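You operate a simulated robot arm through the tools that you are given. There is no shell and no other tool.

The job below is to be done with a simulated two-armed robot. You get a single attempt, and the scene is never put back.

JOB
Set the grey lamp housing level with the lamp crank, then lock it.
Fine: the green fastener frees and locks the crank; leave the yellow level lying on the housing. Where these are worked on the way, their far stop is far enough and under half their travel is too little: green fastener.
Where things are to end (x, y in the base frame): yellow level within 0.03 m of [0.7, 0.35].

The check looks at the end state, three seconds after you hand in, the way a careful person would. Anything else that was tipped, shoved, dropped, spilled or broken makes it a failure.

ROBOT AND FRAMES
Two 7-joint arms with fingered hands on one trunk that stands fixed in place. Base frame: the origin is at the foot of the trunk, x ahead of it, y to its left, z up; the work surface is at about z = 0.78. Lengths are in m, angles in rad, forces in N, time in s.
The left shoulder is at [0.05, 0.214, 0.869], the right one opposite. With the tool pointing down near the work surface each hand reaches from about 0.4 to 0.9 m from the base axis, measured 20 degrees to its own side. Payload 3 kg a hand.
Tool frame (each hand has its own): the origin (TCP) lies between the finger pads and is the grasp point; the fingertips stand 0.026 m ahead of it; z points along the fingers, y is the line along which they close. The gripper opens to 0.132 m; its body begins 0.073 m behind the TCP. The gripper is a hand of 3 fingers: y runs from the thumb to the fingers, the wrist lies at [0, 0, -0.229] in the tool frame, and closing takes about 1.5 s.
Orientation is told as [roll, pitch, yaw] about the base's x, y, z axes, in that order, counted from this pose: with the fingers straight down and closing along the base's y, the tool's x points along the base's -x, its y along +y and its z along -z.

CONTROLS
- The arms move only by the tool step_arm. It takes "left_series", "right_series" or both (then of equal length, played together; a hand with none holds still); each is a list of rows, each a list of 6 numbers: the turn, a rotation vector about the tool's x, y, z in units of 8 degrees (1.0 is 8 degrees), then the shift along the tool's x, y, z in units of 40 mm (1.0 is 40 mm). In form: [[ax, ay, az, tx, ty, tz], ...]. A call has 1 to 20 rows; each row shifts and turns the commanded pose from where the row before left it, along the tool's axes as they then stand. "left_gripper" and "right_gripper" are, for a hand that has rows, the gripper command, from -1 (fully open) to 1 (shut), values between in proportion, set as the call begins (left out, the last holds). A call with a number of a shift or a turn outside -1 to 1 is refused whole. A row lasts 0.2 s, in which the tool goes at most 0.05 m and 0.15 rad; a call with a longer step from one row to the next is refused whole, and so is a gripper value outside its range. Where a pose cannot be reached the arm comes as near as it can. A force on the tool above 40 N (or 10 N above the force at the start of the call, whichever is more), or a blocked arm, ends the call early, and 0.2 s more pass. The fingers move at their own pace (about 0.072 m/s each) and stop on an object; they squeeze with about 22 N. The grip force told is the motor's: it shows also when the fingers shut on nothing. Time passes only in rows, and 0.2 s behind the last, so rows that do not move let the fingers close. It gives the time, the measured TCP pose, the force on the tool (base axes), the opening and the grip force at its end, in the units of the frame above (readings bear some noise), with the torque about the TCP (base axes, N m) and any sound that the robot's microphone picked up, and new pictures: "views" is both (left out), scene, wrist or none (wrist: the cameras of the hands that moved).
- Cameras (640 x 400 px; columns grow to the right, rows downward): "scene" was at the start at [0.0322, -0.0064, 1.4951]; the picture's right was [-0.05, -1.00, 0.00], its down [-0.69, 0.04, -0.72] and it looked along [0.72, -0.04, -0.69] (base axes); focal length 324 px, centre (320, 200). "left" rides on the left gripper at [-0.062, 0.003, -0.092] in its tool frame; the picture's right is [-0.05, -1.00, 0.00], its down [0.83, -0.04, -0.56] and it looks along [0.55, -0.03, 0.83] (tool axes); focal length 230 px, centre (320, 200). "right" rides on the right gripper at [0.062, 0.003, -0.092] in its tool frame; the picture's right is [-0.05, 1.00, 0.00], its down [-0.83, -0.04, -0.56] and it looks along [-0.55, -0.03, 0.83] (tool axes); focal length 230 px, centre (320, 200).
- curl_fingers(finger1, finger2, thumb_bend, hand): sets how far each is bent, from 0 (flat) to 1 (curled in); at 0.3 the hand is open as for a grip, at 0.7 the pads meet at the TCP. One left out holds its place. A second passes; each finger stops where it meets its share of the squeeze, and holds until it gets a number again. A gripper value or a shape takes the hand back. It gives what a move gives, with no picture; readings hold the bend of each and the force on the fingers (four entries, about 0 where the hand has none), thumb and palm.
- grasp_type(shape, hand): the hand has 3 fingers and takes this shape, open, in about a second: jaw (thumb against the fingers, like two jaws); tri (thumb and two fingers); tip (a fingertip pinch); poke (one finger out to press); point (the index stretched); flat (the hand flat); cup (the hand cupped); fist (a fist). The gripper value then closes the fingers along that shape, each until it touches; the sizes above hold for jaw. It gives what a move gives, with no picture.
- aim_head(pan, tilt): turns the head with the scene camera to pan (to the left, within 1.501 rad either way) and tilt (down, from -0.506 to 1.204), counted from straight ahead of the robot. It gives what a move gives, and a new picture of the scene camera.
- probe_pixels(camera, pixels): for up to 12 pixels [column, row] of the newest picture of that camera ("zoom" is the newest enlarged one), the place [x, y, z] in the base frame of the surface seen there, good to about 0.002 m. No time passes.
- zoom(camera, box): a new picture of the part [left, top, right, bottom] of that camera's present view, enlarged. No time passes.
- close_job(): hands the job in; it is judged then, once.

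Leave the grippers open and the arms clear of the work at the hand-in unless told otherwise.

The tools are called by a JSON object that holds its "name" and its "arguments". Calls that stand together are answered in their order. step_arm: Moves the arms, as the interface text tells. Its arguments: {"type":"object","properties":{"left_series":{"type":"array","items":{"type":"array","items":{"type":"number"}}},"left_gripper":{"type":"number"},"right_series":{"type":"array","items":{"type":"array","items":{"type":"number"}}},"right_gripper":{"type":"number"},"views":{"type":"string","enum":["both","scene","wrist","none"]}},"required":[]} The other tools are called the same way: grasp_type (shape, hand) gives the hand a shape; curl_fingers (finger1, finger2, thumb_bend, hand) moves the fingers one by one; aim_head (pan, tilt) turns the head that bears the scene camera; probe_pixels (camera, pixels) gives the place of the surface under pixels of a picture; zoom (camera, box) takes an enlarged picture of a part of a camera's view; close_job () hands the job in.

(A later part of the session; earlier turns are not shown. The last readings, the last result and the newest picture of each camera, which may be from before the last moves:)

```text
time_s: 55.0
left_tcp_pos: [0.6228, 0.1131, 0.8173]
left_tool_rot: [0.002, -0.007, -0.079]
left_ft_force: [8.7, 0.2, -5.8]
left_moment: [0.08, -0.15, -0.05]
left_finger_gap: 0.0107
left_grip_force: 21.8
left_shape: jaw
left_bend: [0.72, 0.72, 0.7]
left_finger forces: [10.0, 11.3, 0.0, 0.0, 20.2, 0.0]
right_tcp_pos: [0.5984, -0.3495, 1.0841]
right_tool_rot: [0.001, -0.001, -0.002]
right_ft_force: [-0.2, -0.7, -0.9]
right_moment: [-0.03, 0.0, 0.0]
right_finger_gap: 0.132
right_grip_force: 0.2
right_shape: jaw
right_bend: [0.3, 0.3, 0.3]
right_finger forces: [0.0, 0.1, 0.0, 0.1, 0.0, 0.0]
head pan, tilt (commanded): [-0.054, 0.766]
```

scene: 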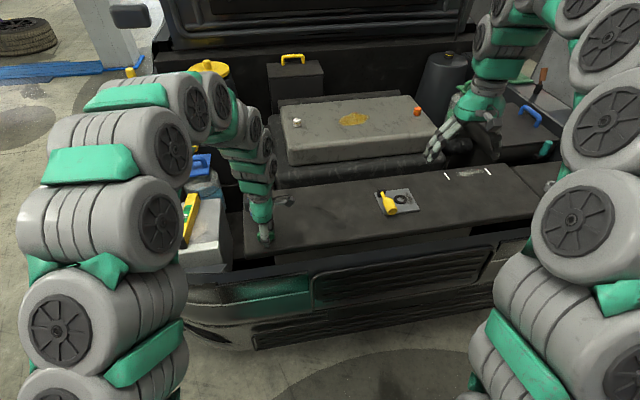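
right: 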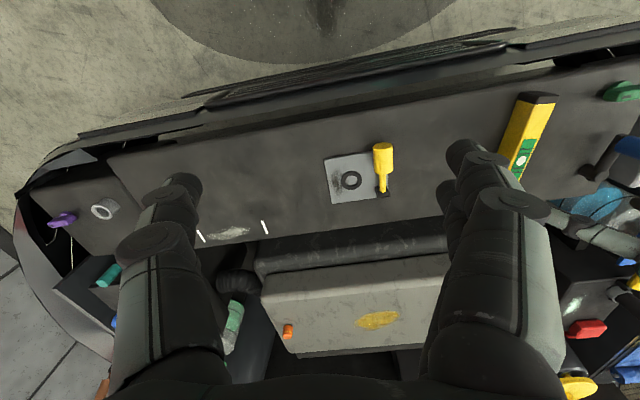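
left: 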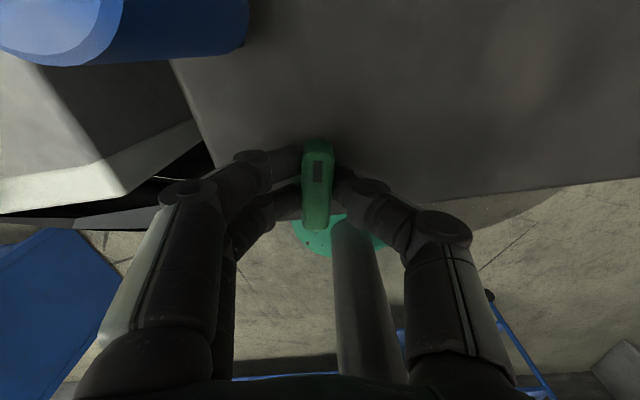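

It is 82° round and still turning freely. I continue in 4° rows to find the stop.

{"name": "step_arm", "arguments": {"left_series": [[0, 0, -0.5, 0, 0, 0], [0, 0, -0.5, 0, 0, 0], [0, 0, -0.5, 0, 0, 0], [0, 0, 0, 0, 0, 0]], "views": "wrist"}}

```text
time_s: 56.0
left_tcp_pos: [0.6233, 0.114, 0.8159]
left_tool_rot: [-0.002, -0.007, 0.128]
left_ft_force: [18.2, 4.9, -9.8]
left_moment: [0.1, -0.33, -0.11]
left_finger_gap: 0.0106
left_grip_force: 22.1
left_shape: jaw
left_bend: [0.72, 0.71, 0.7]
left_finger forces: [9.2, 10.9, 0.0, 0.0, 18.3, 0.0]
right_tcp_pos: [0.6, -0.349, 1.0835]
right_tool_rot: [0.001, 0.0, 0.002]
right_ft_force: [0.3, -0.7, 0.9]
right_moment: [-0.03, 0.01, 0.03]
right_finger_gap: 0.1316
right_grip_force: 0.1
right_shape: jaw
right_bend: [0.3, 0.3, 0.3]
right_finger forces: [0.1, 0.0, 0.0, 0.0, 0.0, 0.0]
head pan, tilt (commanded): [-0.054, 0.766]
```

left: 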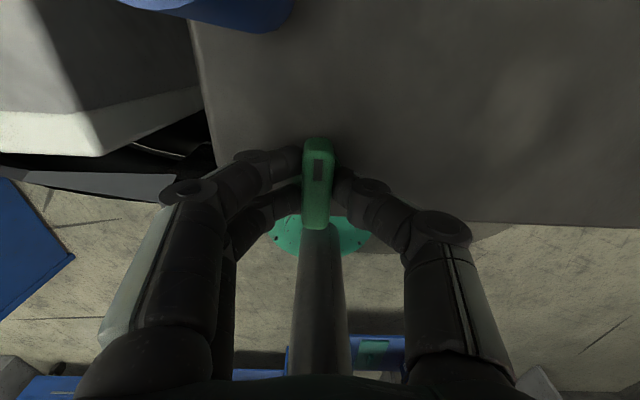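

94° round, still turning. Side force +18 N along x has built up, so I relieve it by 3 mm in +x and keep turning slowly.

{"name": "step_arm", "arguments": {"left_series": [[0, 0, 0, -0.075, 0, 0.0], [0, 0, -0.5, 0, 0, 0], [0, 0, -0.5, 0, 0, 0], [0, 0, 0, 0, 0, 0]], "views": "wrist"}}

```text
time_s: 57.0
left_tcp_pos: [0.625, 0.1136, 0.8177]
left_tool_rot: [0.0, -0.004, 0.267]
left_ft_force: [-12.0, 0.9, -1.4]
left_moment: [0.03, 0.24, -0.3]
left_finger_gap: 0.0104
left_grip_force: 22.1
left_shape: jaw
left_bend: [0.72, 0.71, 0.7]
left_finger forces: [8.8, 14.9, 0.0, 0.1, 21.4, 0.1]
right_tcp_pos: [0.5991, -0.3498, 1.0834]
right_tool_rot: [-0.001, -0.001, -0.003]
right_ft_force: [0.6, -1.0, -0.6]
right_moment: [0.0, 0.01, -0.04]
right_finger_gap: 0.1319
right_grip_force: 0.1
right_shape: jaw
right_bend: [0.3, 0.3, 0.3]
right_finger forces: [0.1, 0.0, 0.0, 0.1, 0.1, 0.0]
head pan, tilt (commanded): [-0.054, 0.766]
```

left: 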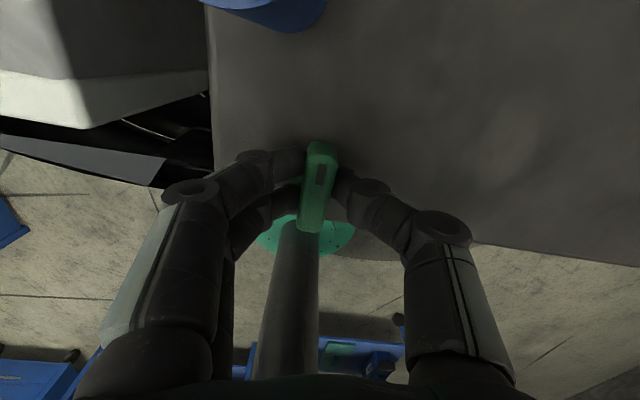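

The torque has risen to -0.30 N m and the bar now slants in the grip while the hand turned on. The fastener is at its far stop, about 95° from the start. I release it and lift.

{"name": "step_arm", "arguments": {"left_series": [[0, 0, 0.3, 0, 0, 0], [0, 0, 0, 0, 0, 0], [0, 0, 0, 0, 0, 0], [0, 0, 0, 0, 0, 0], [0, 0, 0, 0, 0, -0.4], [0, 0, 0, 0, 0, -0.8], [0, 0, 0, 0, 0, -0.8], [0, 0, 0, 0, 0, -0.8]], "left_gripper": 0.4, "views": "both"}}

{"name": "zoom", "arguments": {"camera": "left", "box": [200, 60, 420, 220]}}

```text
time_s: 58.8
left_tcp_pos: [0.6248, 0.1124, 0.9297]
left_tool_rot: [-0.001, -0.005, 0.224]
left_ft_force: [-1.3, 1.0, -0.1]
left_moment: [-0.01, 0.0, 0.01]
left_finger_gap: 0.0392
left_grip_force: 0.0
left_shape: jaw
left_bend: [0.74, 0.74, 0.7]
left_finger forces: [0.0, 0.1, 0.0, 0.0, 0.0, 0.0]
right_tcp_pos: [0.5989, -0.3485, 1.0846]
right_tool_rot: [-0.001, 0.001, -0.001]
right_ft_force: [0.7, 0.0, -0.8]
right_moment: [-0.01, -0.01, -0.01]
right_finger_gap: 0.1319
right_grip_force: 0.0
right_shape: jaw
right_bend: [0.3, 0.3, 0.3]
right_finger forces: [0.0, 0.0, 0.1, 0.1, 0.0, 0.0]
head pan, tilt (commanded): [-0.054, 0.766]
```

scene: 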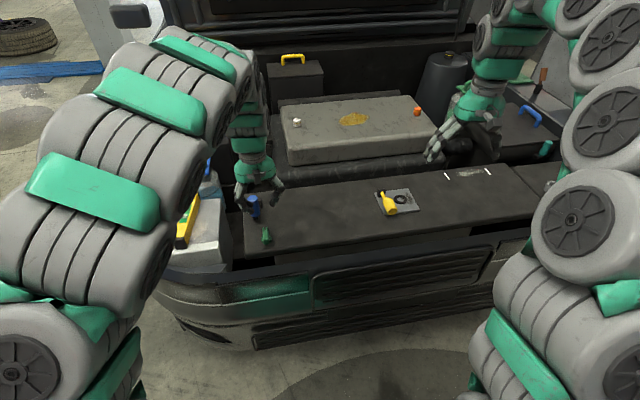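
left: 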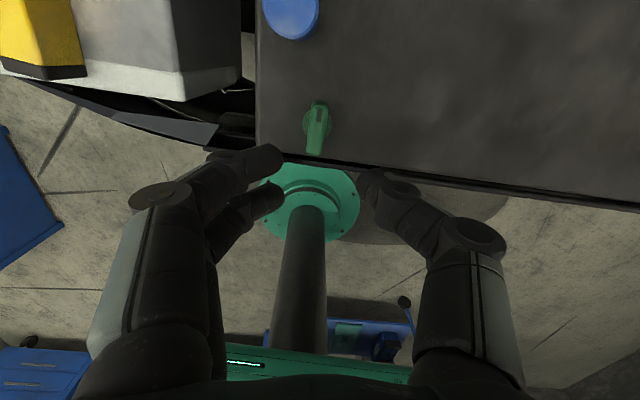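

```text
2.50 times, centred on (310, 140) of left
```

zoom: 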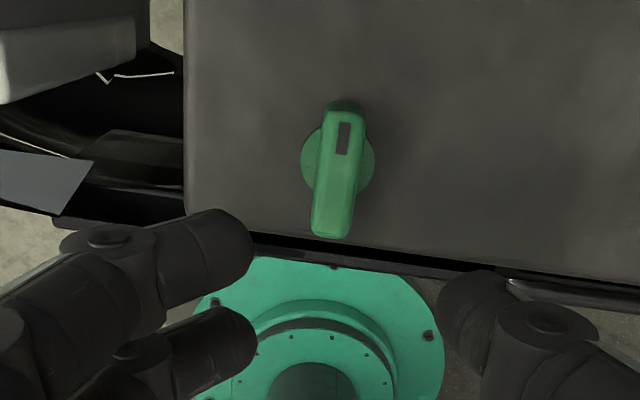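

The fastener's mark now points to +x, so it is freed. Next I turn the left hand to yaw about -1.5. In that pose its camera looks toward the housing, so I can watch the bubble while cranking.

{"name": "step_arm", "arguments": {"left_series": [[0, 0, 0.88, 0, 0, -0.2], [0, 0, 0.88, 0, 0, -0.2], [0, 0, 0.88, 0, 0, -0.1], [0, 0, 0.88, 0, 0, 0], [0, 0, 0.88, 0, 0, 0], [0, 0, 0.88, 0, 0, 0], [0, 0, 0.88, 0, 0, 0], [0, 0, 0.88, 0, 0, 0], [0, 0, 0.88, 0, 0, 0], [0, 0, 0.88, 0, 0, 0], [0, 0, 0.88, 0, 0, 0], [0, 0, 0.88, 0, 0, 0], [0, 0, 0.88, 0, 0, 0], [0, 0, 0.88, 0, 0, 0]], "left_gripper": 0.1, "views": "both"}}

```text
time_s: 61.8
left_tcp_pos: [0.6246, 0.1127, 0.949]
left_tool_rot: [0.007, 0.0, -1.498]
left_ft_force: [-0.5, -0.8, 1.4]
left_moment: [0.02, 0.0, 0.01]
left_finger_gap: 0.0588
left_grip_force: 0.0
left_shape: jaw
left_bend: [0.73, 0.73, 0.7]
left_finger forces: [0.1, 0.0, 0.1, 0.1, 0.1, 0.0]
right_tcp_pos: [0.5985, -0.35, 1.0849]
right_tool_rot: [-0.001, -0.001, -0.002]
right_ft_force: [-0.7, -0.8, 0.7]
right_moment: [0.02, -0.02, -0.01]
right_finger_gap: 0.1317
right_grip_force: 0.2
right_shape: jaw
right_bend: [0.3, 0.3, 0.3]
right_finger forces: [0.0, 0.1, 0.0, 0.0, 0.0, 0.1]
head pan, tilt (commanded): [-0.054, 0.766]
```

scene: 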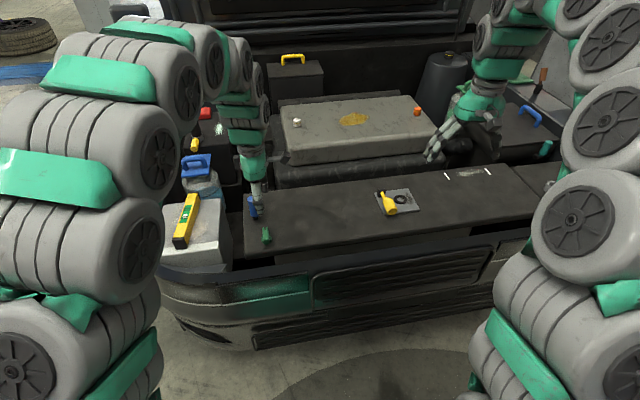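
left: 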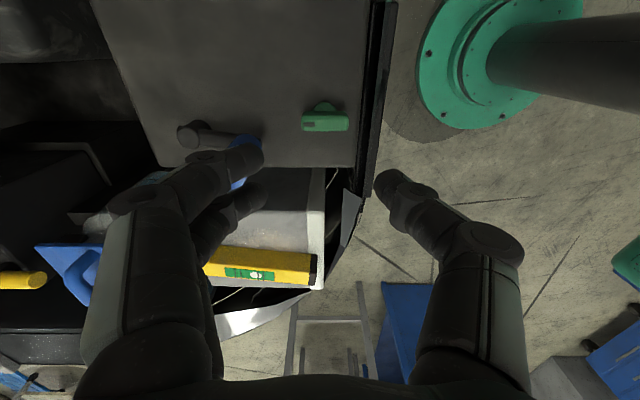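

The level is visible in both pictures. I move above the blue knob at (0.700,0.1485) and re-measure it.

{"name": "step_arm", "arguments": {"left_series": [[0, 0, 0, 0.252, 0.648, 0], [0, 0, 0, 0.252, 0.648, 0], [0, 0, 0, 0.252, 0.648, 0], [0, 0, 0, 0, 0, 0]], "views": "both"}}

{"name": "zoom", "arguments": {"camera": "left", "box": [220, 60, 420, 300]}}

```text
time_s: 62.8
left_tcp_pos: [0.7014, 0.151, 0.9496]
left_tool_rot: [0.008, -0.002, -1.496]
left_ft_force: [0.0, 0.0, -0.2]
left_moment: [0.01, -0.01, -0.05]
left_finger_gap: 0.059
left_grip_force: 0.1
left_shape: jaw
left_bend: [0.73, 0.73, 0.7]
left_finger forces: [0.0, 0.0, 0.1, 0.1, 0.0, 0.0]
right_tcp_pos: [0.5982, -0.3488, 1.0839]
right_tool_rot: [0.001, 0.0, -0.002]
right_ft_force: [-0.2, -0.3, 0.5]
right_moment: [-0.02, 0.04, -0.02]
right_finger_gap: 0.1318
right_grip_force: 0.1
right_shape: jaw
right_bend: [0.3, 0.3, 0.3]
right_finger forces: [0.0, 0.0, 0.0, 0.0, 0.0, 0.0]
head pan, tilt (commanded): [-0.054, 0.766]
```

scene: 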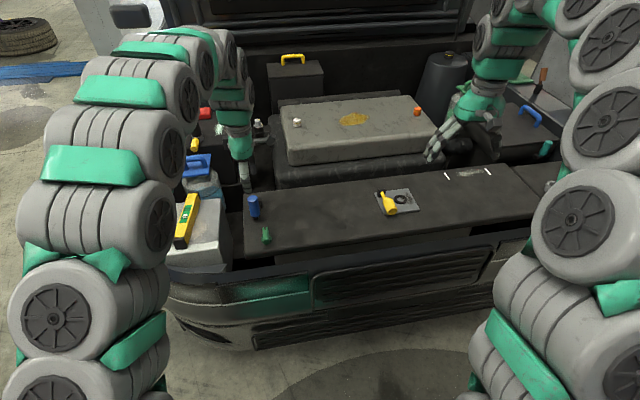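
left: 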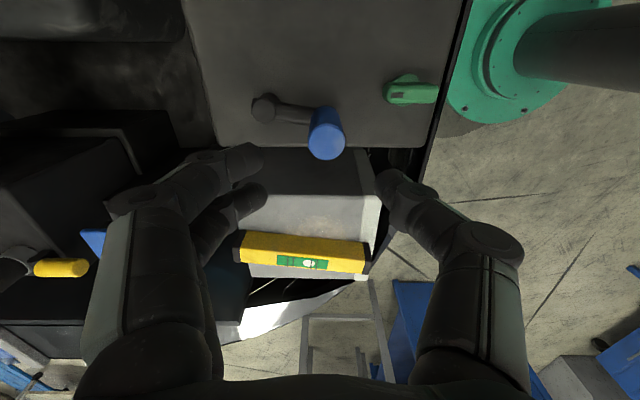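

```text
1.67 times, centred on (320, 180) of left
```

zoom: 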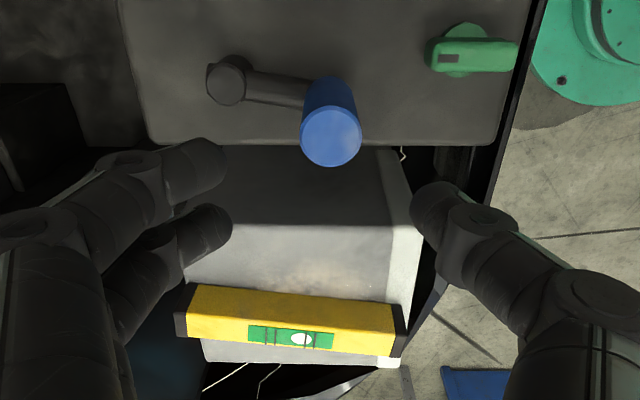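

The knob top is at about (327,146) and the pivot at about (263,108) in the left picture. I probe them and take a baseline close-up of the vial.

{"name": "probe_pixels", "arguments": {"camera": "left", "pixels": [[326, 146], [312, 145], [341, 146], [326, 156], [326, 136], [263, 108], [256, 104], [271, 112], [290, 112], [325, 120]]}}

{"name": "zoom", "arguments": {"camera": "left", "box": [262, 240, 352, 290]}}

{"name": "zoom", "arguments": {"camera": "scene", "box": [170, 190, 206, 212]}}

```text
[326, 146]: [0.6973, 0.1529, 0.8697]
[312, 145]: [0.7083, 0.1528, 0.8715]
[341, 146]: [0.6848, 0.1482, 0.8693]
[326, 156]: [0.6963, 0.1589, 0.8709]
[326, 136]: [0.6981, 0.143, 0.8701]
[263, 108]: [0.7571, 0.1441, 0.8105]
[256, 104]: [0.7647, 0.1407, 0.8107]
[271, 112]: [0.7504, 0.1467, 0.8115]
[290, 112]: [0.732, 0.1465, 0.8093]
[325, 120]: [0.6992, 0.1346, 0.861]
```

```text
7.11 times, centred on (307, 265) of left
```

zoom: 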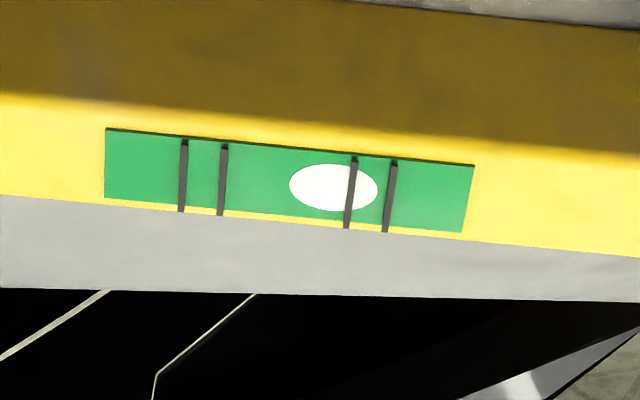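

```text
16.00 times, centred on (188, 201) of scene
```

zoom: 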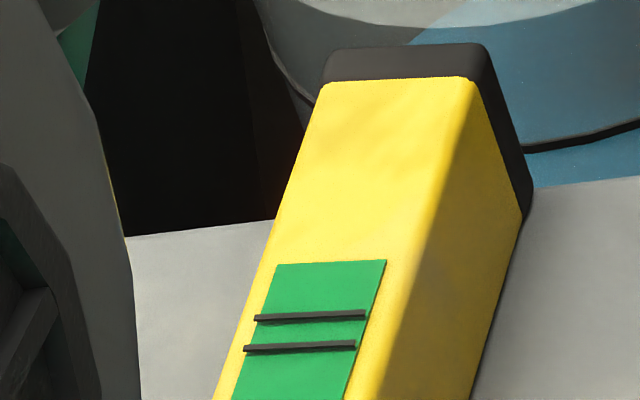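

Baseline: the bubble centre is at 333 between inner lines at 222 and 352, an offset of +46 px toward the near side. I zoom on the crank pivot to get its centre accurately.

{"name": "zoom", "arguments": {"camera": "left", "box": [240, 85, 360, 165]}}

```text
5.00 times, centred on (300, 125) of left
```

zoom: 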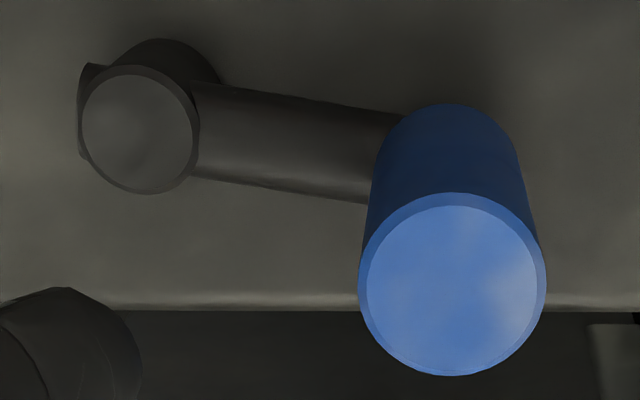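

{"name": "probe_pixels", "arguments": {"camera": "zoom", "pixels": [[90, 130], [138, 80], [188, 135], [140, 186], [138, 132], [370, 285], [452, 205], [535, 285], [452, 366], [452, 285], [280, 120], [220, 115]]}}

```text
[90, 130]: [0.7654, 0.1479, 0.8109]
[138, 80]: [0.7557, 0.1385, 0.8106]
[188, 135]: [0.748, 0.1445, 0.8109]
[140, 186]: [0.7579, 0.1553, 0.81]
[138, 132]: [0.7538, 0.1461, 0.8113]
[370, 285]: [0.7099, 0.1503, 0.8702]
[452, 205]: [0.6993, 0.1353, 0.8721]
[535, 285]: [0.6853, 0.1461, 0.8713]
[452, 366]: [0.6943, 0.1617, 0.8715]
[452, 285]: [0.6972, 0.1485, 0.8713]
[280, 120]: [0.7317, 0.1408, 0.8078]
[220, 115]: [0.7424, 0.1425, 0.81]
```

The pivot is at about (0.7568,0.1465), the knob centre at about (0.6972,0.1484), so the radius is about 0.060 m. I centre over the knob and descend to TCP z≈0.852 (fingertips at 0.826, above the crank arm at 0.811).

{"name": "step_arm", "arguments": {"left_series": [[0, 0, 0, -0.057, -0.11, 0], [0, 0, 0, 0, 0, 0.5], [0, 0, 0, 0, 0, 0.5], [0, 0, 0, 0, 0, 0.5], [0, 0, 0, 0, 0, 0.5], [0, 0, 0, 0, 0, 0.44], [0, 0, 0, 0, 0, 0]], "views": "both"}}

```text
time_s: 64.4
left_tcp_pos: [0.6966, 0.1474, 0.8514]
left_tool_rot: [0.007, -0.001, -1.495]
left_ft_force: [-0.7, 0.6, -0.6]
left_moment: [-0.02, 0.01, 0.01]
left_finger_gap: 0.0587
left_grip_force: 0.1
left_shape: jaw
left_bend: [0.73, 0.73, 0.7]
left_finger forces: [0.1, 0.0, 0.0, 0.0, 0.0, 0.1]
right_tcp_pos: [0.5994, -0.3485, 1.0841]
right_tool_rot: [0.002, 0.0, -0.001]
right_ft_force: [0.5, -0.2, 0.2]
right_moment: [-0.03, -0.02, 0.0]
right_finger_gap: 0.1317
right_grip_force: 0.1
right_shape: jaw
right_bend: [0.3, 0.3, 0.3]
right_finger forces: [0.1, 0.1, 0.0, 0.0, 0.0, 0.0]
head pan, tilt (commanded): [-0.054, 0.766]
```

scene: 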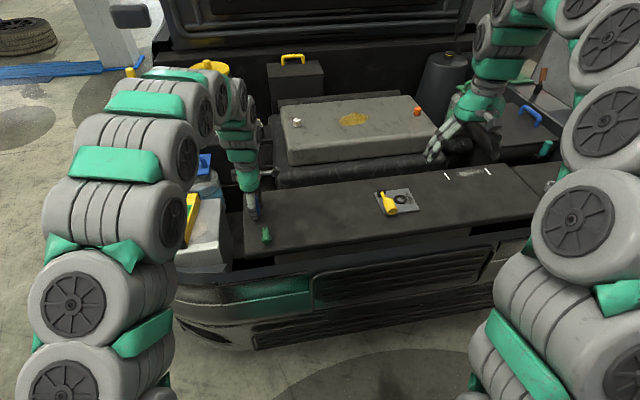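
left: 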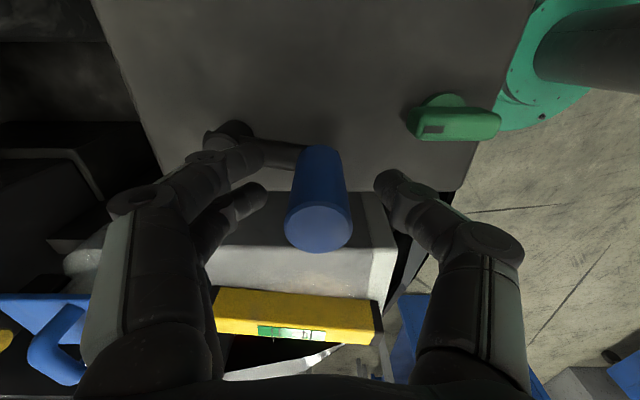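

The knob stands between thumb and fingers, and the level's vial is visible at about (295,332). I close the gripper on the knob.

{"name": "step_arm", "arguments": {"left_series": [[0, 0, 0, 0, 0, 0], [0, 0, 0, 0, 0, 0], [0, 0, 0, 0, 0, 0], [0, 0, 0, 0, 0, 0], [0, 0, 0, 0, 0, 0]], "left_gripper": 1, "views": "wrist"}}

{"name": "zoom", "arguments": {"camera": "left", "box": [240, 300, 340, 356]}}

```text
time_s: 65.6
left_tcp_pos: [0.6983, 0.1476, 0.8517]
left_tool_rot: [0.004, 0.0, -1.496]
left_ft_force: [-1.2, -1.5, -3.7]
left_moment: [-0.01, 0.01, 0.0]
left_finger_gap: 0.0194
left_grip_force: 22.0
left_shape: jaw
left_bend: [0.72, 0.73, 0.7]
left_finger forces: [9.3, 10.3, 0.0, 0.0, 19.2, 0.0]
right_tcp_pos: [0.5989, -0.349, 1.0827]
right_tool_rot: [0.0, 0.001, -0.002]
right_ft_force: [0.3, 0.2, 0.0]
right_moment: [-0.03, -0.01, 0.02]
right_finger_gap: 0.1318
right_grip_force: 0.1
right_shape: jaw
right_bend: [0.3, 0.3, 0.3]
right_finger forces: [0.1, 0.0, 0.0, 0.0, 0.0, 0.1]
head pan, tilt (commanded): [-0.054, 0.766]
```

left: 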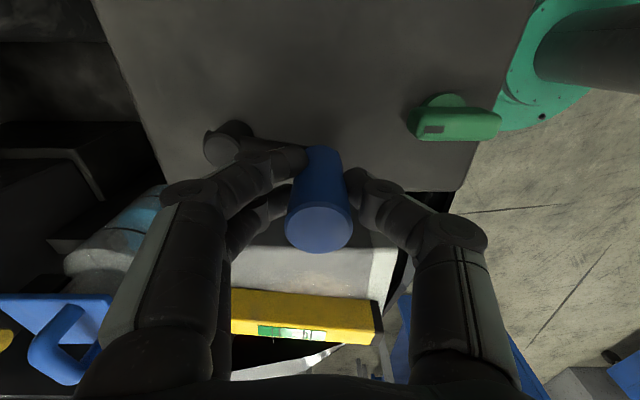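

```text
6.40 times, centred on (290, 328) of left
```

zoom: 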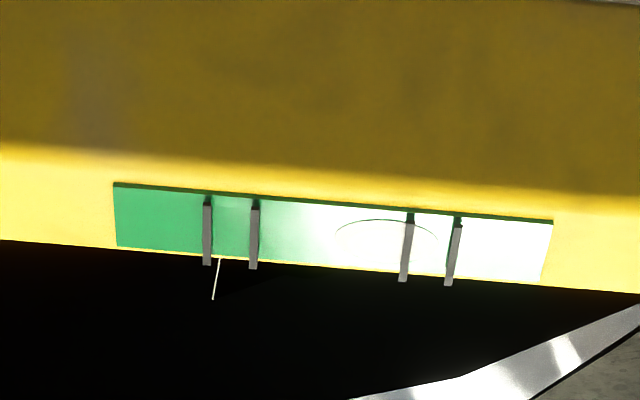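

The grip is on (22 N), and the bubble sits +57 px off centre with a half-spacing of 76 in this zoom. I turn the crank about 30° counter-clockwise along its circle (knob toward -y) and see which way the bubble goes.

{"name": "step_arm", "arguments": {"left_series": [[0, 0, 0, -0.26, -0.005, 0], [0, 0, 0, -0.257, 0.041, 0], [0, 0, 0, -0.247, 0.085, 0], [0, 0, 0, 0, 0, 0]], "views": "wrist"}}

{"name": "zoom", "arguments": {"camera": "left", "box": [240, 290, 360, 360]}}

```text
time_s: 66.6
left_tcp_pos: [0.705, 0.1163, 0.8522]
left_tool_rot: [0.006, 0.001, -1.496]
left_ft_force: [1.1, 0.6, -2.4]
left_moment: [0.05, -0.08, -0.01]
left_finger_gap: 0.0187
left_grip_force: 22.1
left_shape: jaw
left_bend: [0.72, 0.73, 0.7]
left_finger forces: [9.4, 12.1, 0.0, 0.0, 18.9, 0.0]
right_tcp_pos: [0.5997, -0.3502, 1.0828]
right_tool_rot: [-0.001, 0.0, 0.0]
right_ft_force: [-0.1, 0.1, 0.2]
right_moment: [-0.06, 0.01, -0.02]
right_finger_gap: 0.1319
right_grip_force: 0.0
right_shape: jaw
right_bend: [0.3, 0.3, 0.3]
right_finger forces: [0.1, 0.0, 0.1, 0.0, 0.0, 0.0]
head pan, tilt (commanded): [-0.054, 0.766]
```

left: 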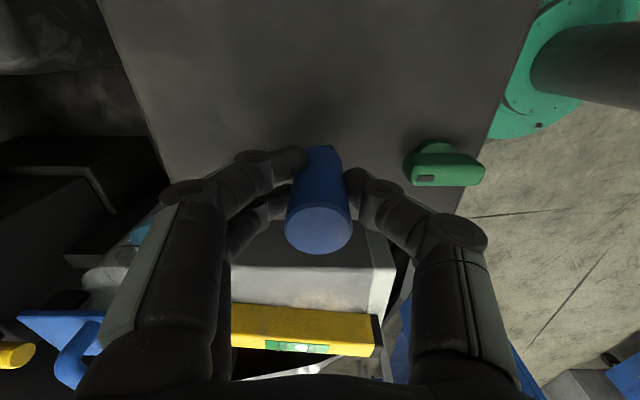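

```text
5.33 times, centred on (300, 325) of left
```

zoom: 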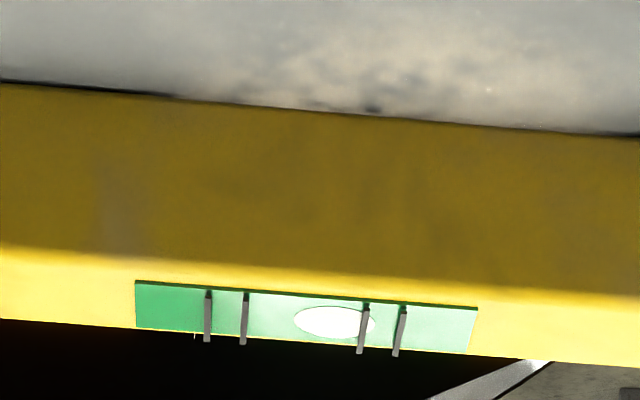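

The knob moved along its circle with little force, and the bubble offset fell from about 0.72 to 0.51 of the half-spacing. Counter-clockwise is right, at roughly 0.22 per 30°. I turn 30° more the same way.

{"name": "step_arm", "arguments": {"left_series": [[0, 0, 0, -0.2277, 0.1263, 0], [0, 0, 0, -0.2026, 0.1643, 0], [0, 0, 0, -0.1701, 0.1962, 0], [0, 0, 0, 0, 0, 0]], "views": "wrist"}}

{"name": "zoom", "arguments": {"camera": "left", "box": [220, 290, 340, 360]}}

```text
time_s: 67.6
left_tcp_pos: [0.7249, 0.0932, 0.8503]
left_tool_rot: [0.008, 0.0, -1.495]
left_ft_force: [-2.6, -4.9, -0.5]
left_moment: [-0.1, 0.08, -0.01]
left_finger_gap: 0.0187
left_grip_force: 21.9
left_shape: jaw
left_bend: [0.72, 0.73, 0.7]
left_finger forces: [10.4, 10.1, 0.0, 0.0, 22.7, 0.0]
right_tcp_pos: [0.599, -0.3509, 1.0838]
right_tool_rot: [0.001, 0.0, -0.002]
right_ft_force: [-0.5, -0.9, -0.2]
right_moment: [-0.02, -0.02, 0.0]
right_finger_gap: 0.132
right_grip_force: 0.2
right_shape: jaw
right_bend: [0.3, 0.3, 0.3]
right_finger forces: [0.0, 0.0, 0.0, 0.0, 0.1, 0.1]
head pan, tilt (commanded): [-0.054, 0.766]
```

left: 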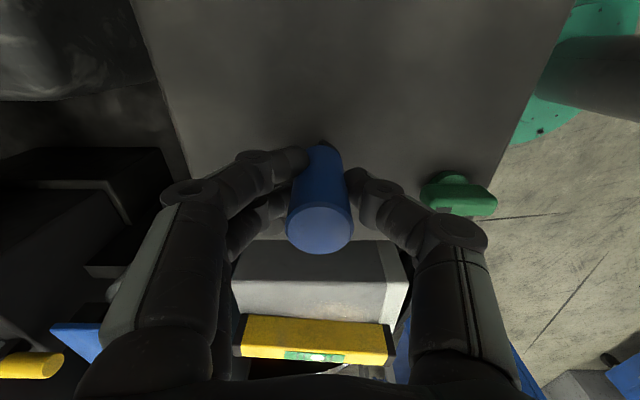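

```text
5.33 times, centred on (280, 325) of left
```

zoom: 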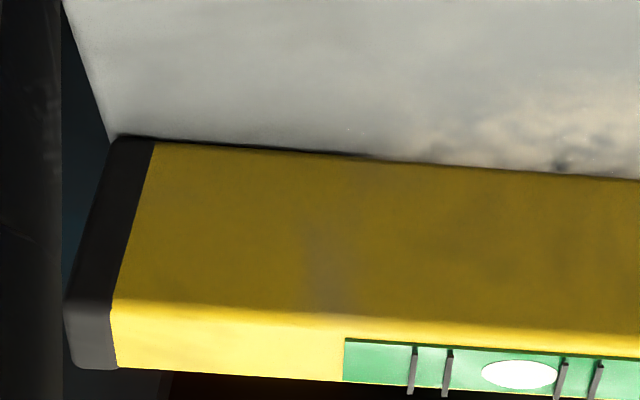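

The offset is now about +14 of 57 (0.25). I take a sharper close-up of the vial before the next turn.

{"name": "zoom", "arguments": {"camera": "left", "box": [275, 335, 355, 380]}}

```text
8.00 times, centred on (315, 358) of left
```

zoom: 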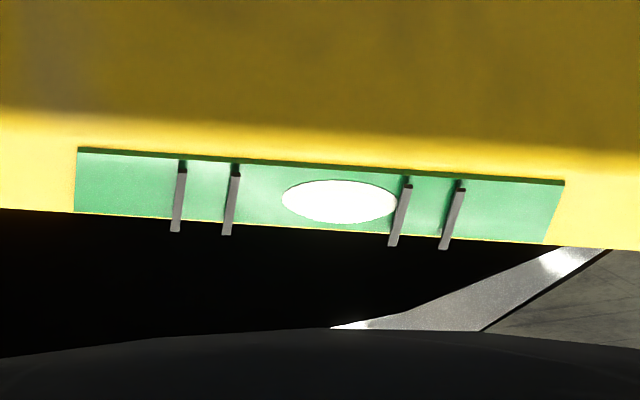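

A sharper reading gives an offset of about +22 of 85 (0.26). That suggests about 34° more, so I turn about 25° now.

{"name": "step_arm", "arguments": {"left_series": [[0, 0, 0, -0.1342, 0.2238, 0], [0, 0, 0, -0.0926, 0.243, 0], [0, 0, 0, -0.031, 0.1306, 0], [0, 0, 0, 0, 0, 0]], "views": "wrist"}}

{"name": "zoom", "arguments": {"camera": "left", "box": [240, 330, 320, 380]}}

```text
time_s: 68.6
left_tcp_pos: [0.7491, 0.084, 0.8516]
left_tool_rot: [0.005, 0.002, -1.497]
left_ft_force: [-2.5, -6.6, -9.6]
left_moment: [-0.13, 0.02, 0.01]
left_finger_gap: 0.019
left_grip_force: 22.3
left_shape: jaw
left_bend: [0.72, 0.73, 0.7]
left_finger forces: [10.6, 10.2, 0.1, 0.0, 21.1, 0.0]
right_tcp_pos: [0.5988, -0.3502, 1.0829]
right_tool_rot: [0.001, 0.001, -0.001]
right_ft_force: [-0.3, -0.5, 0.5]
right_moment: [0.04, -0.02, -0.01]
right_finger_gap: 0.1321
right_grip_force: 0.0
right_shape: jaw
right_bend: [0.3, 0.3, 0.3]
right_finger forces: [0.1, 0.0, 0.0, 0.0, 0.0, 0.0]
head pan, tilt (commanded): [-0.054, 0.766]
```

left: 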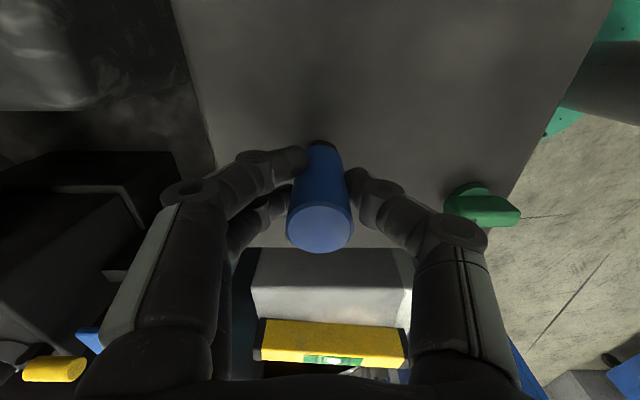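

```text
8.00 times, centred on (280, 355) of left
```

zoom: 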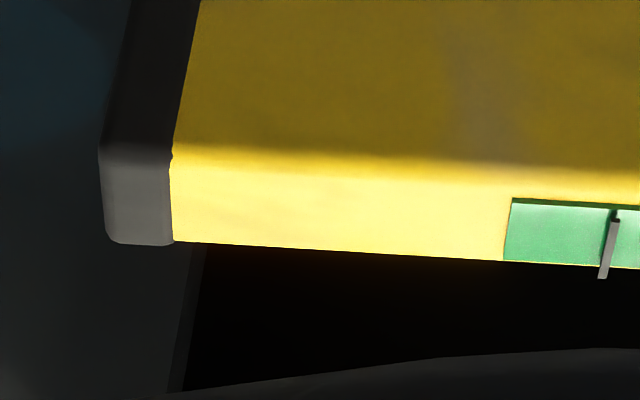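

The vial has moved right in the picture; I zoom on columns 295–375.

{"name": "zoom", "arguments": {"camera": "left", "box": [295, 340, 375, 380]}}

{"name": "zoom", "arguments": {"camera": "scene", "box": [165, 185, 213, 255]}}

```text
8.00 times, centred on (335, 360) of left
```

zoom: 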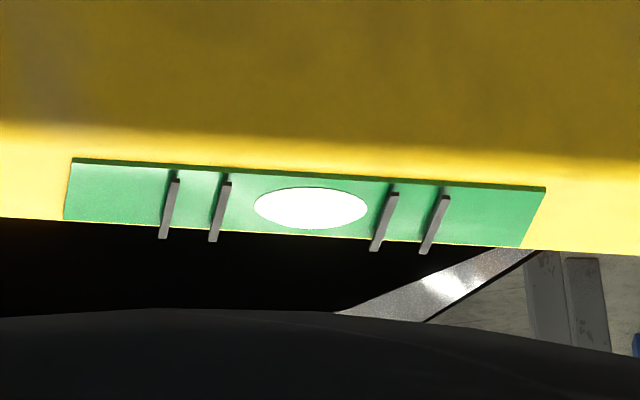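

```text
5.71 times, centred on (189, 220) of scene
```

zoom: 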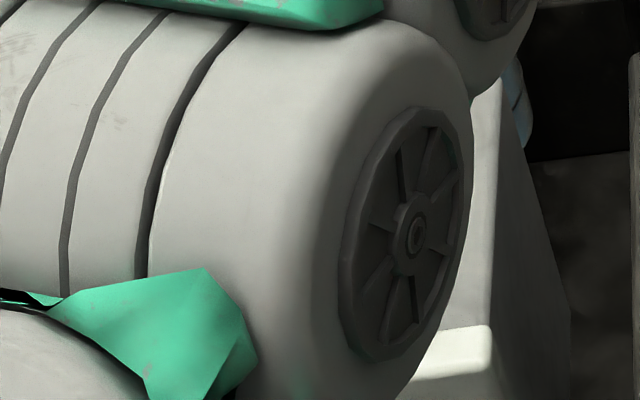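

Reading mid-bars at 220 and 384 with the bubble at 311, the offset is about +9 of 82 (0.11). The rate is a steady 0.41 per rad, so about 15° remain. I turn 11.5° more and ease the small side force.

{"name": "step_arm", "arguments": {"left_series": [[0, 0, 0, -0.05, 0.1474, 0.01], [0, 0, 0, -0.0054, 0.149, 0], [0, 0, 0, 0, 0, 0]], "views": "wrist"}}

{"name": "zoom", "arguments": {"camera": "left", "box": [305, 340, 385, 380]}}

```text
time_s: 69.4
left_tcp_pos: [0.7619, 0.0844, 0.8515]
left_tool_rot: [0.006, -0.001, -1.497]
left_ft_force: [-0.2, -4.3, -4.7]
left_moment: [-0.08, -0.02, 0.04]
left_finger_gap: 0.019
left_grip_force: 21.6
left_shape: jaw
left_bend: [0.72, 0.72, 0.7]
left_finger forces: [10.2, 11.7, 0.0, 0.0, 19.7, 0.0]
right_tcp_pos: [0.599, -0.349, 1.0844]
right_tool_rot: [0.0, 0.001, -0.002]
right_ft_force: [0.6, -0.9, 0.2]
right_moment: [-0.01, -0.01, 0.03]
right_finger_gap: 0.1319
right_grip_force: 0.0
right_shape: jaw
right_bend: [0.3, 0.3, 0.3]
right_finger forces: [0.1, 0.0, 0.1, 0.0, 0.1, 0.1]
head pan, tilt (commanded): [-0.054, 0.766]
```

left: 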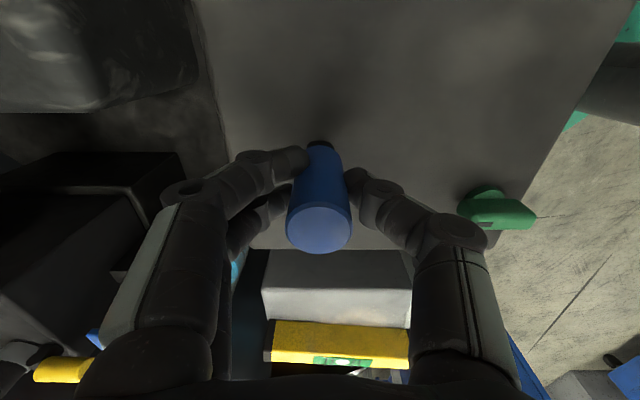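

```text
8.00 times, centred on (345, 360) of left
```

zoom: 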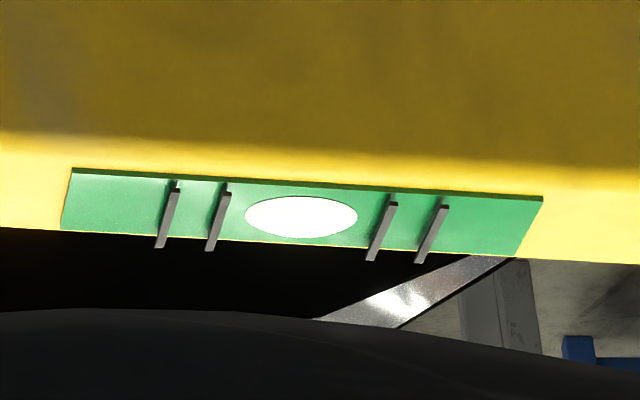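

The bubble is now at 301.5 against the line midpoint 300 and plate centre ~297, so only +2–4 px of 82 remains. I make a last small turn of about 4°.

{"name": "step_arm", "arguments": {"left_series": [[0, 0, 0, 0.005, 0.104, 0], [0, 0, 0, 0, 0, 0], [0, 0, 0, 0, 0, 0]], "views": "wrist"}}

{"name": "zoom", "arguments": {"camera": "left", "box": [305, 340, 385, 380]}}

```text
time_s: 70.2
left_tcp_pos: [0.7664, 0.0852, 0.8514]
left_tool_rot: [0.007, -0.001, -1.494]
left_ft_force: [-1.7, -4.5, -4.7]
left_moment: [-0.07, 0.01, 0.04]
left_finger_gap: 0.0186
left_grip_force: 22.3
left_shape: jaw
left_bend: [0.72, 0.72, 0.7]
left_finger forces: [10.1, 11.1, 0.0, 0.0, 20.3, 0.0]
right_tcp_pos: [0.5988, -0.3486, 1.0843]
right_tool_rot: [-0.001, 0.001, -0.001]
right_ft_force: [-0.3, 0.5, 0.3]
right_moment: [0.0, -0.03, 0.0]
right_finger_gap: 0.1318
right_grip_force: 0.0
right_shape: jaw
right_bend: [0.3, 0.3, 0.3]
right_finger forces: [0.1, 0.1, 0.0, 0.1, 0.0, 0.0]
head pan, tilt (commanded): [-0.054, 0.766]
```

left: 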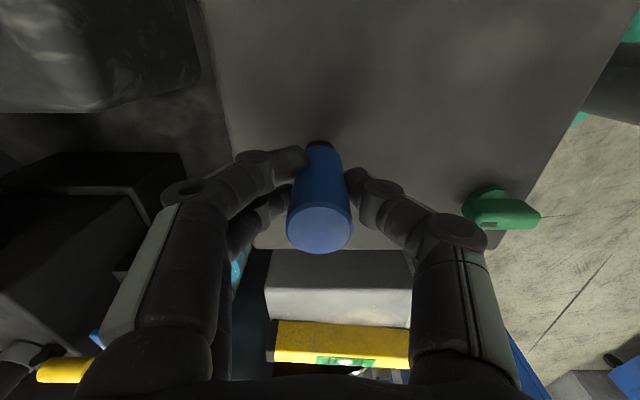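

```text
8.00 times, centred on (345, 360) of left
```

zoom: 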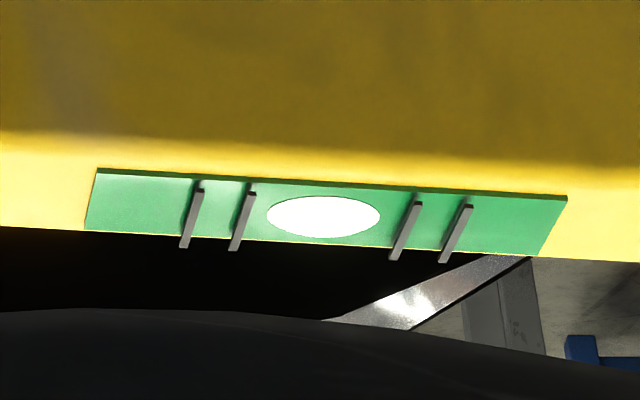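

The bubble (323.5) now sits at the line midpoint (324.5). I release the knob, rise straight up, and check the level from directly above.

{"name": "step_arm", "arguments": {"left_series": [[0, 0, 0, 0, 0, 0], [0, 0, 0, 0, 0, 0], [0, 0, 0, 0, 0, 0], [0, 0, 0, 0, 0, 0], [0, 0, 0, 0, 0, -0.4], [0, 0, 0, 0, 0, -0.7], [0, 0, 0, 0, 0, -0.8], [0, 0, 0, 0, 0, -0.8]], "left_gripper": 0.1, "views": "both"}}

{"name": "zoom", "arguments": {"camera": "left", "box": [280, 230, 400, 300]}}

```text
time_s: 72.0
left_tcp_pos: [0.7649, 0.0848, 0.9618]
left_tool_rot: [0.006, 0.0, -1.497]
left_ft_force: [0.0, 1.5, 0.3]
left_moment: [0.0, 0.0, 0.01]
left_finger_gap: 0.0588
left_grip_force: 0.1
left_shape: jaw
left_bend: [0.73, 0.73, 0.7]
left_finger forces: [0.0, 0.0, 0.0, 0.0, 0.0, 0.0]
right_tcp_pos: [0.5981, -0.3499, 1.0832]
right_tool_rot: [-0.001, 0.001, -0.001]
right_ft_force: [-0.3, -0.6, 0.5]
right_moment: [-0.01, -0.03, 0.01]
right_finger_gap: 0.1317
right_grip_force: 0.1
right_shape: jaw
right_bend: [0.3, 0.3, 0.3]
right_finger forces: [0.0, 0.1, 0.1, 0.0, 0.0, 0.0]
head pan, tilt (commanded): [-0.054, 0.766]
```

scene: 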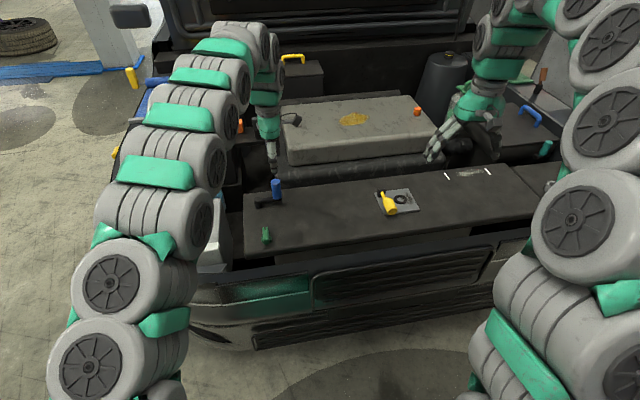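
left: 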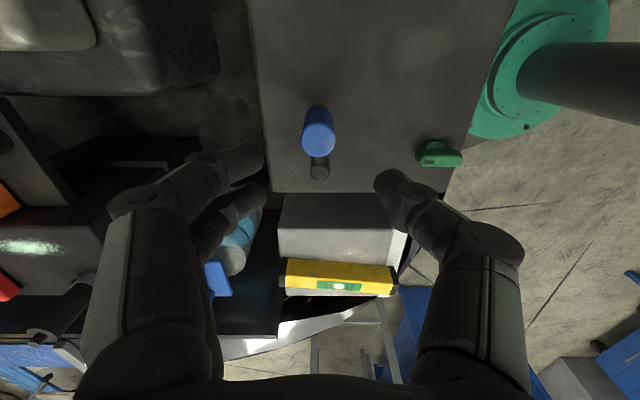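

```text
5.33 times, centred on (340, 265) of left
```

zoom: 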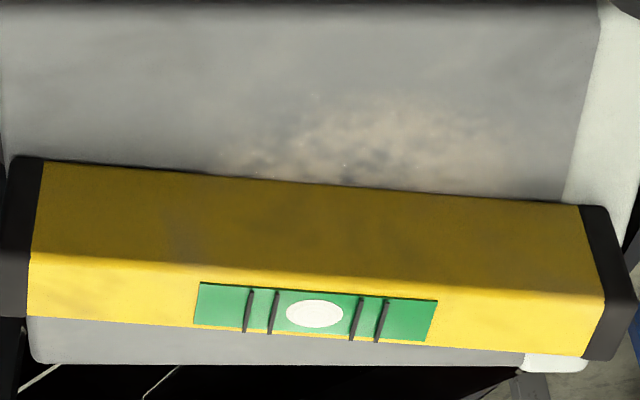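

From here the bubble (315) is at the line midpoint (314.5). I take a closer zoom for a finer reading before locking.

{"name": "zoom", "arguments": {"camera": "left", "box": [310, 275, 370, 300]}}

```text
10.67 times, centred on (340, 288) of left
```

zoom: 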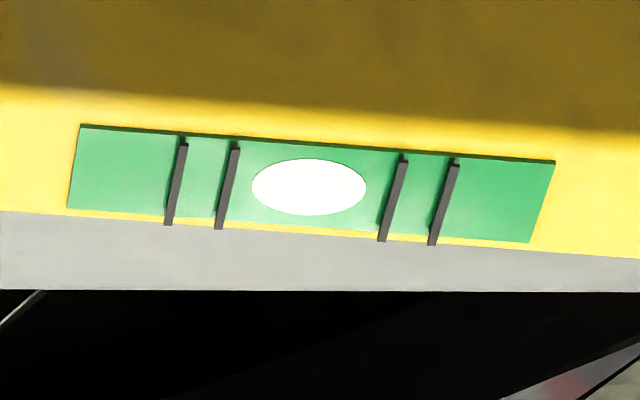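

The offset is about -1 px of 83, so the housing is level. Next I lock: I move the hand back above the fastener and turn to yaw ≈0.15, across the bar's present direction.

{"name": "step_arm", "arguments": {"left_series": [[0, 0, 0, 0.238, -0.875, 0], [0, 0, 0, 0.238, -0.875, 0], [0, 0, 0, 0.238, -0.875, 0], [0, 0, 0, 0.238, -0.875, 0], [0, 0, -0.908, 0, 0, 0], [0, 0, -0.908, 0, 0, 0], [0, 0, -0.908, 0, 0, 0], [0, 0, -0.908, 0, 0, 0], [0, 0, -0.908, 0, 0, 0], [0, 0, -0.908, 0, 0, 0], [0, 0, -0.908, 0, 0, 0], [0, 0, -0.908, 0, 0, 0], [0, 0, -0.908, 0, 0, 0], [0, 0, -0.908, 0, 0, 0], [0, 0, -0.908, 0, 0, 0], [0, 0, -0.908, 0, 0, 0], [0, 0, -0.908, 0, 0, 0]], "left_gripper": 0.4, "views": "both"}}

{"name": "zoom", "arguments": {"camera": "left", "box": [240, 60, 400, 160]}}

```text
time_s: 75.6
left_tcp_pos: [0.622, 0.1109, 0.9592]
left_tool_rot: [0.0, -0.007, 0.154]
left_ft_force: [-0.5, -0.6, 0.3]
left_moment: [0.0, -0.02, -0.02]
left_finger_gap: 0.0396
left_grip_force: 0.0
left_shape: jaw
left_bend: [0.73, 0.73, 0.7]
left_finger forces: [0.0, 0.1, 0.1, 0.0, 0.1, 0.1]
right_tcp_pos: [0.5991, -0.3488, 1.0843]
right_tool_rot: [0.001, 0.0, -0.001]
right_ft_force: [-0.5, 0.0, 0.2]
right_moment: [0.0, 0.01, 0.0]
right_finger_gap: 0.1319
right_grip_force: 0.1
right_shape: jaw
right_bend: [0.3, 0.3, 0.3]
right_finger forces: [0.1, 0.0, 0.0, 0.0, 0.1, 0.1]
head pan, tilt (commanded): [-0.054, 0.766]
```

scene: 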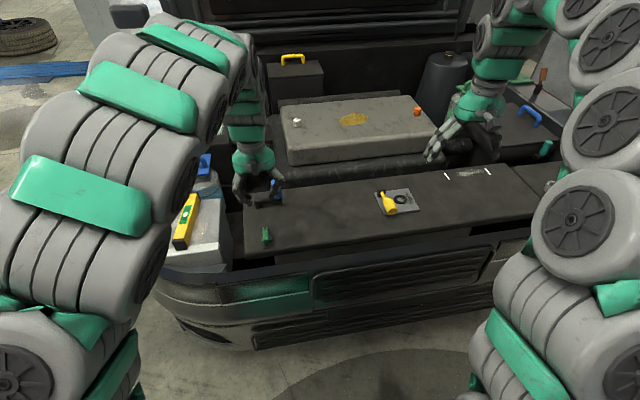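
left: 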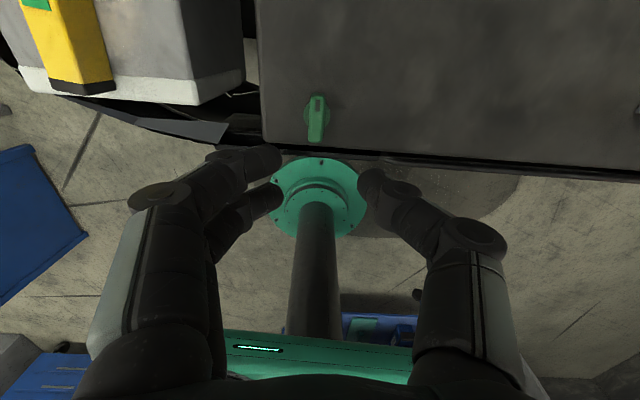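

```text
4.00 times, centred on (320, 110) of left
```

zoom: 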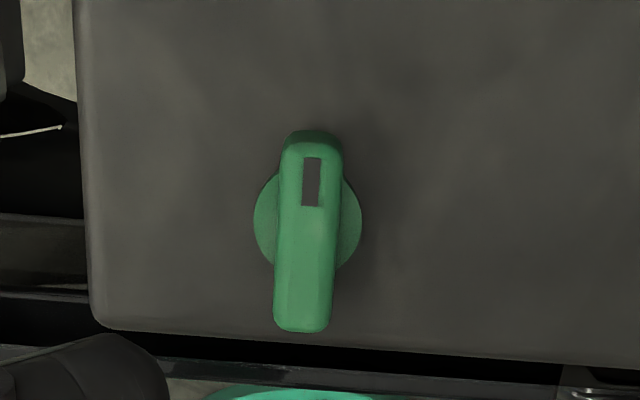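

I probe the bar's outline in this zoomed picture to centre the grip.

{"name": "probe_pixels", "arguments": {"camera": "zoom", "pixels": [[313, 148], [302, 318], [280, 235], [333, 238], [308, 235], [288, 160], [335, 165], [278, 310], [325, 315], [265, 215], [352, 225]]}}

```text
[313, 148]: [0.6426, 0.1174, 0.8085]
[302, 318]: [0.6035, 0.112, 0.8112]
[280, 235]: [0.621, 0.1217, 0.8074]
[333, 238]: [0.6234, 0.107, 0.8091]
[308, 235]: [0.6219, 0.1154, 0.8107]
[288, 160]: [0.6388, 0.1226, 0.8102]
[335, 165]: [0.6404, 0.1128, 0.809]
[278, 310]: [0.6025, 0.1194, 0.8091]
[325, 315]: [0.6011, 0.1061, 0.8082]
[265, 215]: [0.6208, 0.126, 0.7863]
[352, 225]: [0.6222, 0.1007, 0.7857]
```

The bar is centred at about (0.622,0.1147), its mark pointing 0.137 rad from +x. I shift 3 mm in +y and descend to TCP z≈0.816.

{"name": "step_arm", "arguments": {"left_series": [[0, 0, 0, -0.013, 0.08, 0], [0, 0, 0, 0, 0, 0.7], [0, 0, 0, 0, 0, 0.7], [0, 0, 0, 0, 0, 0.7], [0, 0, 0, 0, 0, 0.7], [0, 0, 0, 0, 0, 0.5], [0, 0, 0, 0, 0, 0.28], [0, 0, 0, 0, 0, 0]], "views": "wrist"}}

```text
time_s: 77.4
left_tcp_pos: [0.6243, 0.1156, 0.8154]
left_tool_rot: [0.0, -0.007, 0.152]
left_ft_force: [-0.1, -0.6, -0.7]
left_moment: [-0.03, -0.04, -0.04]
left_finger_gap: 0.0398
left_grip_force: 0.1
left_shape: jaw
left_bend: [0.73, 0.73, 0.7]
left_finger forces: [0.0, 0.1, 0.0, 0.0, 0.1, 0.0]
right_tcp_pos: [0.5995, -0.3484, 1.0832]
right_tool_rot: [-0.001, -0.001, -0.001]
right_ft_force: [-0.6, 0.4, -0.9]
right_moment: [0.02, -0.01, -0.02]
right_finger_gap: 0.1317
right_grip_force: 0.0
right_shape: jaw
right_bend: [0.3, 0.3, 0.3]
right_finger forces: [0.1, 0.0, 0.0, 0.0, 0.0, 0.1]
head pan, tilt (commanded): [-0.054, 0.766]
```

left: 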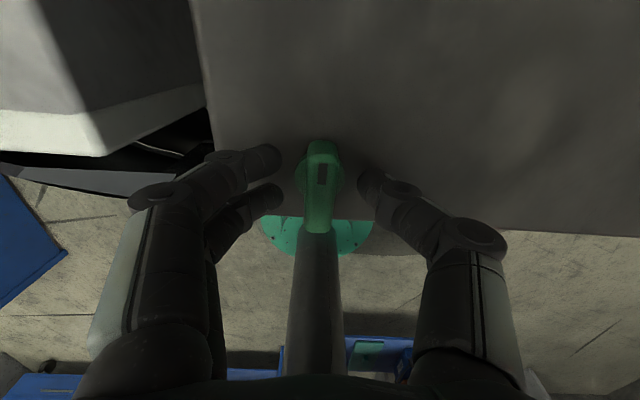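

The bar is centred between the fingers again. I close the gripper on it.

{"name": "step_arm", "arguments": {"left_series": [[0, 0, 0, 0, 0, 0], [0, 0, 0, 0, 0, 0], [0, 0, 0, 0, 0, 0], [0, 0, 0, 0, 0, 0], [0, 0, 0, 0, 0, 0]], "left_gripper": 1, "views": "none"}}

```text
time_s: 78.6
left_tcp_pos: [0.6229, 0.1149, 0.8149]
left_tool_rot: [-0.001, -0.005, 0.152]
left_ft_force: [-0.1, 0.2, -3.4]
left_moment: [0.06, 0.03, -0.03]
left_finger_gap: 0.0108
left_grip_force: 21.9
left_shape: jaw
left_bend: [0.72, 0.72, 0.7]
left_finger forces: [9.8, 9.7, 0.0, 0.1, 19.1, 0.0]
right_tcp_pos: [0.5983, -0.3488, 1.0845]
right_tool_rot: [-0.002, 0.0, -0.003]
right_ft_force: [0.0, 0.1, 0.0]
right_moment: [0.0, -0.02, 0.01]
right_finger_gap: 0.1319
right_grip_force: 0.0
right_shape: jaw
right_bend: [0.3, 0.3, 0.3]
right_finger forces: [0.1, 0.0, 0.0, 0.0, 0.0, 0.0]
head pan, tilt (commanded): [-0.054, 0.766]
```

It is gripped (22 N). I turn clockwise about 43° about the knob axis.

{"name": "step_arm", "arguments": {"left_series": [[0, 0, 0.9, 0, 0, 0], [0, 0, 0.9, 0, 0, 0], [0, 0, 0.9, 0, 0, 0], [0, 0, 0.9, 0, 0, 0], [0, 0, 0.9, 0, 0, 0], [0, 0, 0.9, 0, 0, 0]], "views": "wrist"}}

```text
time_s: 80.0
left_tcp_pos: [0.6235, 0.1139, 0.8155]
left_tool_rot: [0.005, -0.005, -0.604]
left_ft_force: [2.3, -11.2, -2.1]
left_moment: [-0.21, -0.07, 0.08]
left_finger_gap: 0.0107
left_grip_force: 21.5
left_shape: jaw
left_bend: [0.71, 0.72, 0.7]
left_finger forces: [8.9, 8.3, 0.1, 0.0, 24.9, 0.1]
right_tcp_pos: [0.5987, -0.3478, 1.083]
right_tool_rot: [0.0, -0.002, -0.003]
right_ft_force: [0.0, -0.3, -0.2]
right_moment: [-0.02, -0.01, -0.02]
right_finger_gap: 0.1316
right_grip_force: 0.0
right_shape: jaw
right_bend: [0.3, 0.3, 0.3]
right_finger forces: [0.0, 0.0, 0.0, 0.0, 0.0, 0.1]
head pan, tilt (commanded): [-0.054, 0.766]
```

left: 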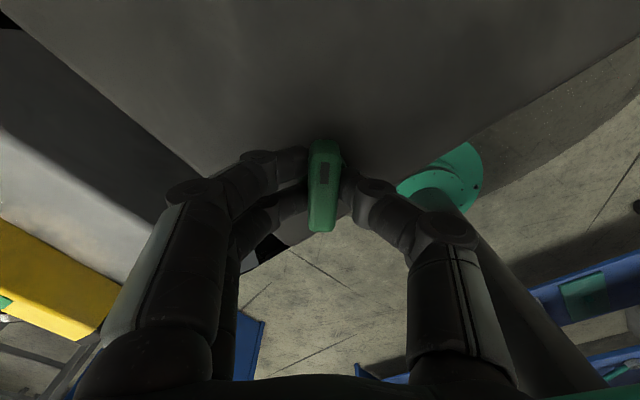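

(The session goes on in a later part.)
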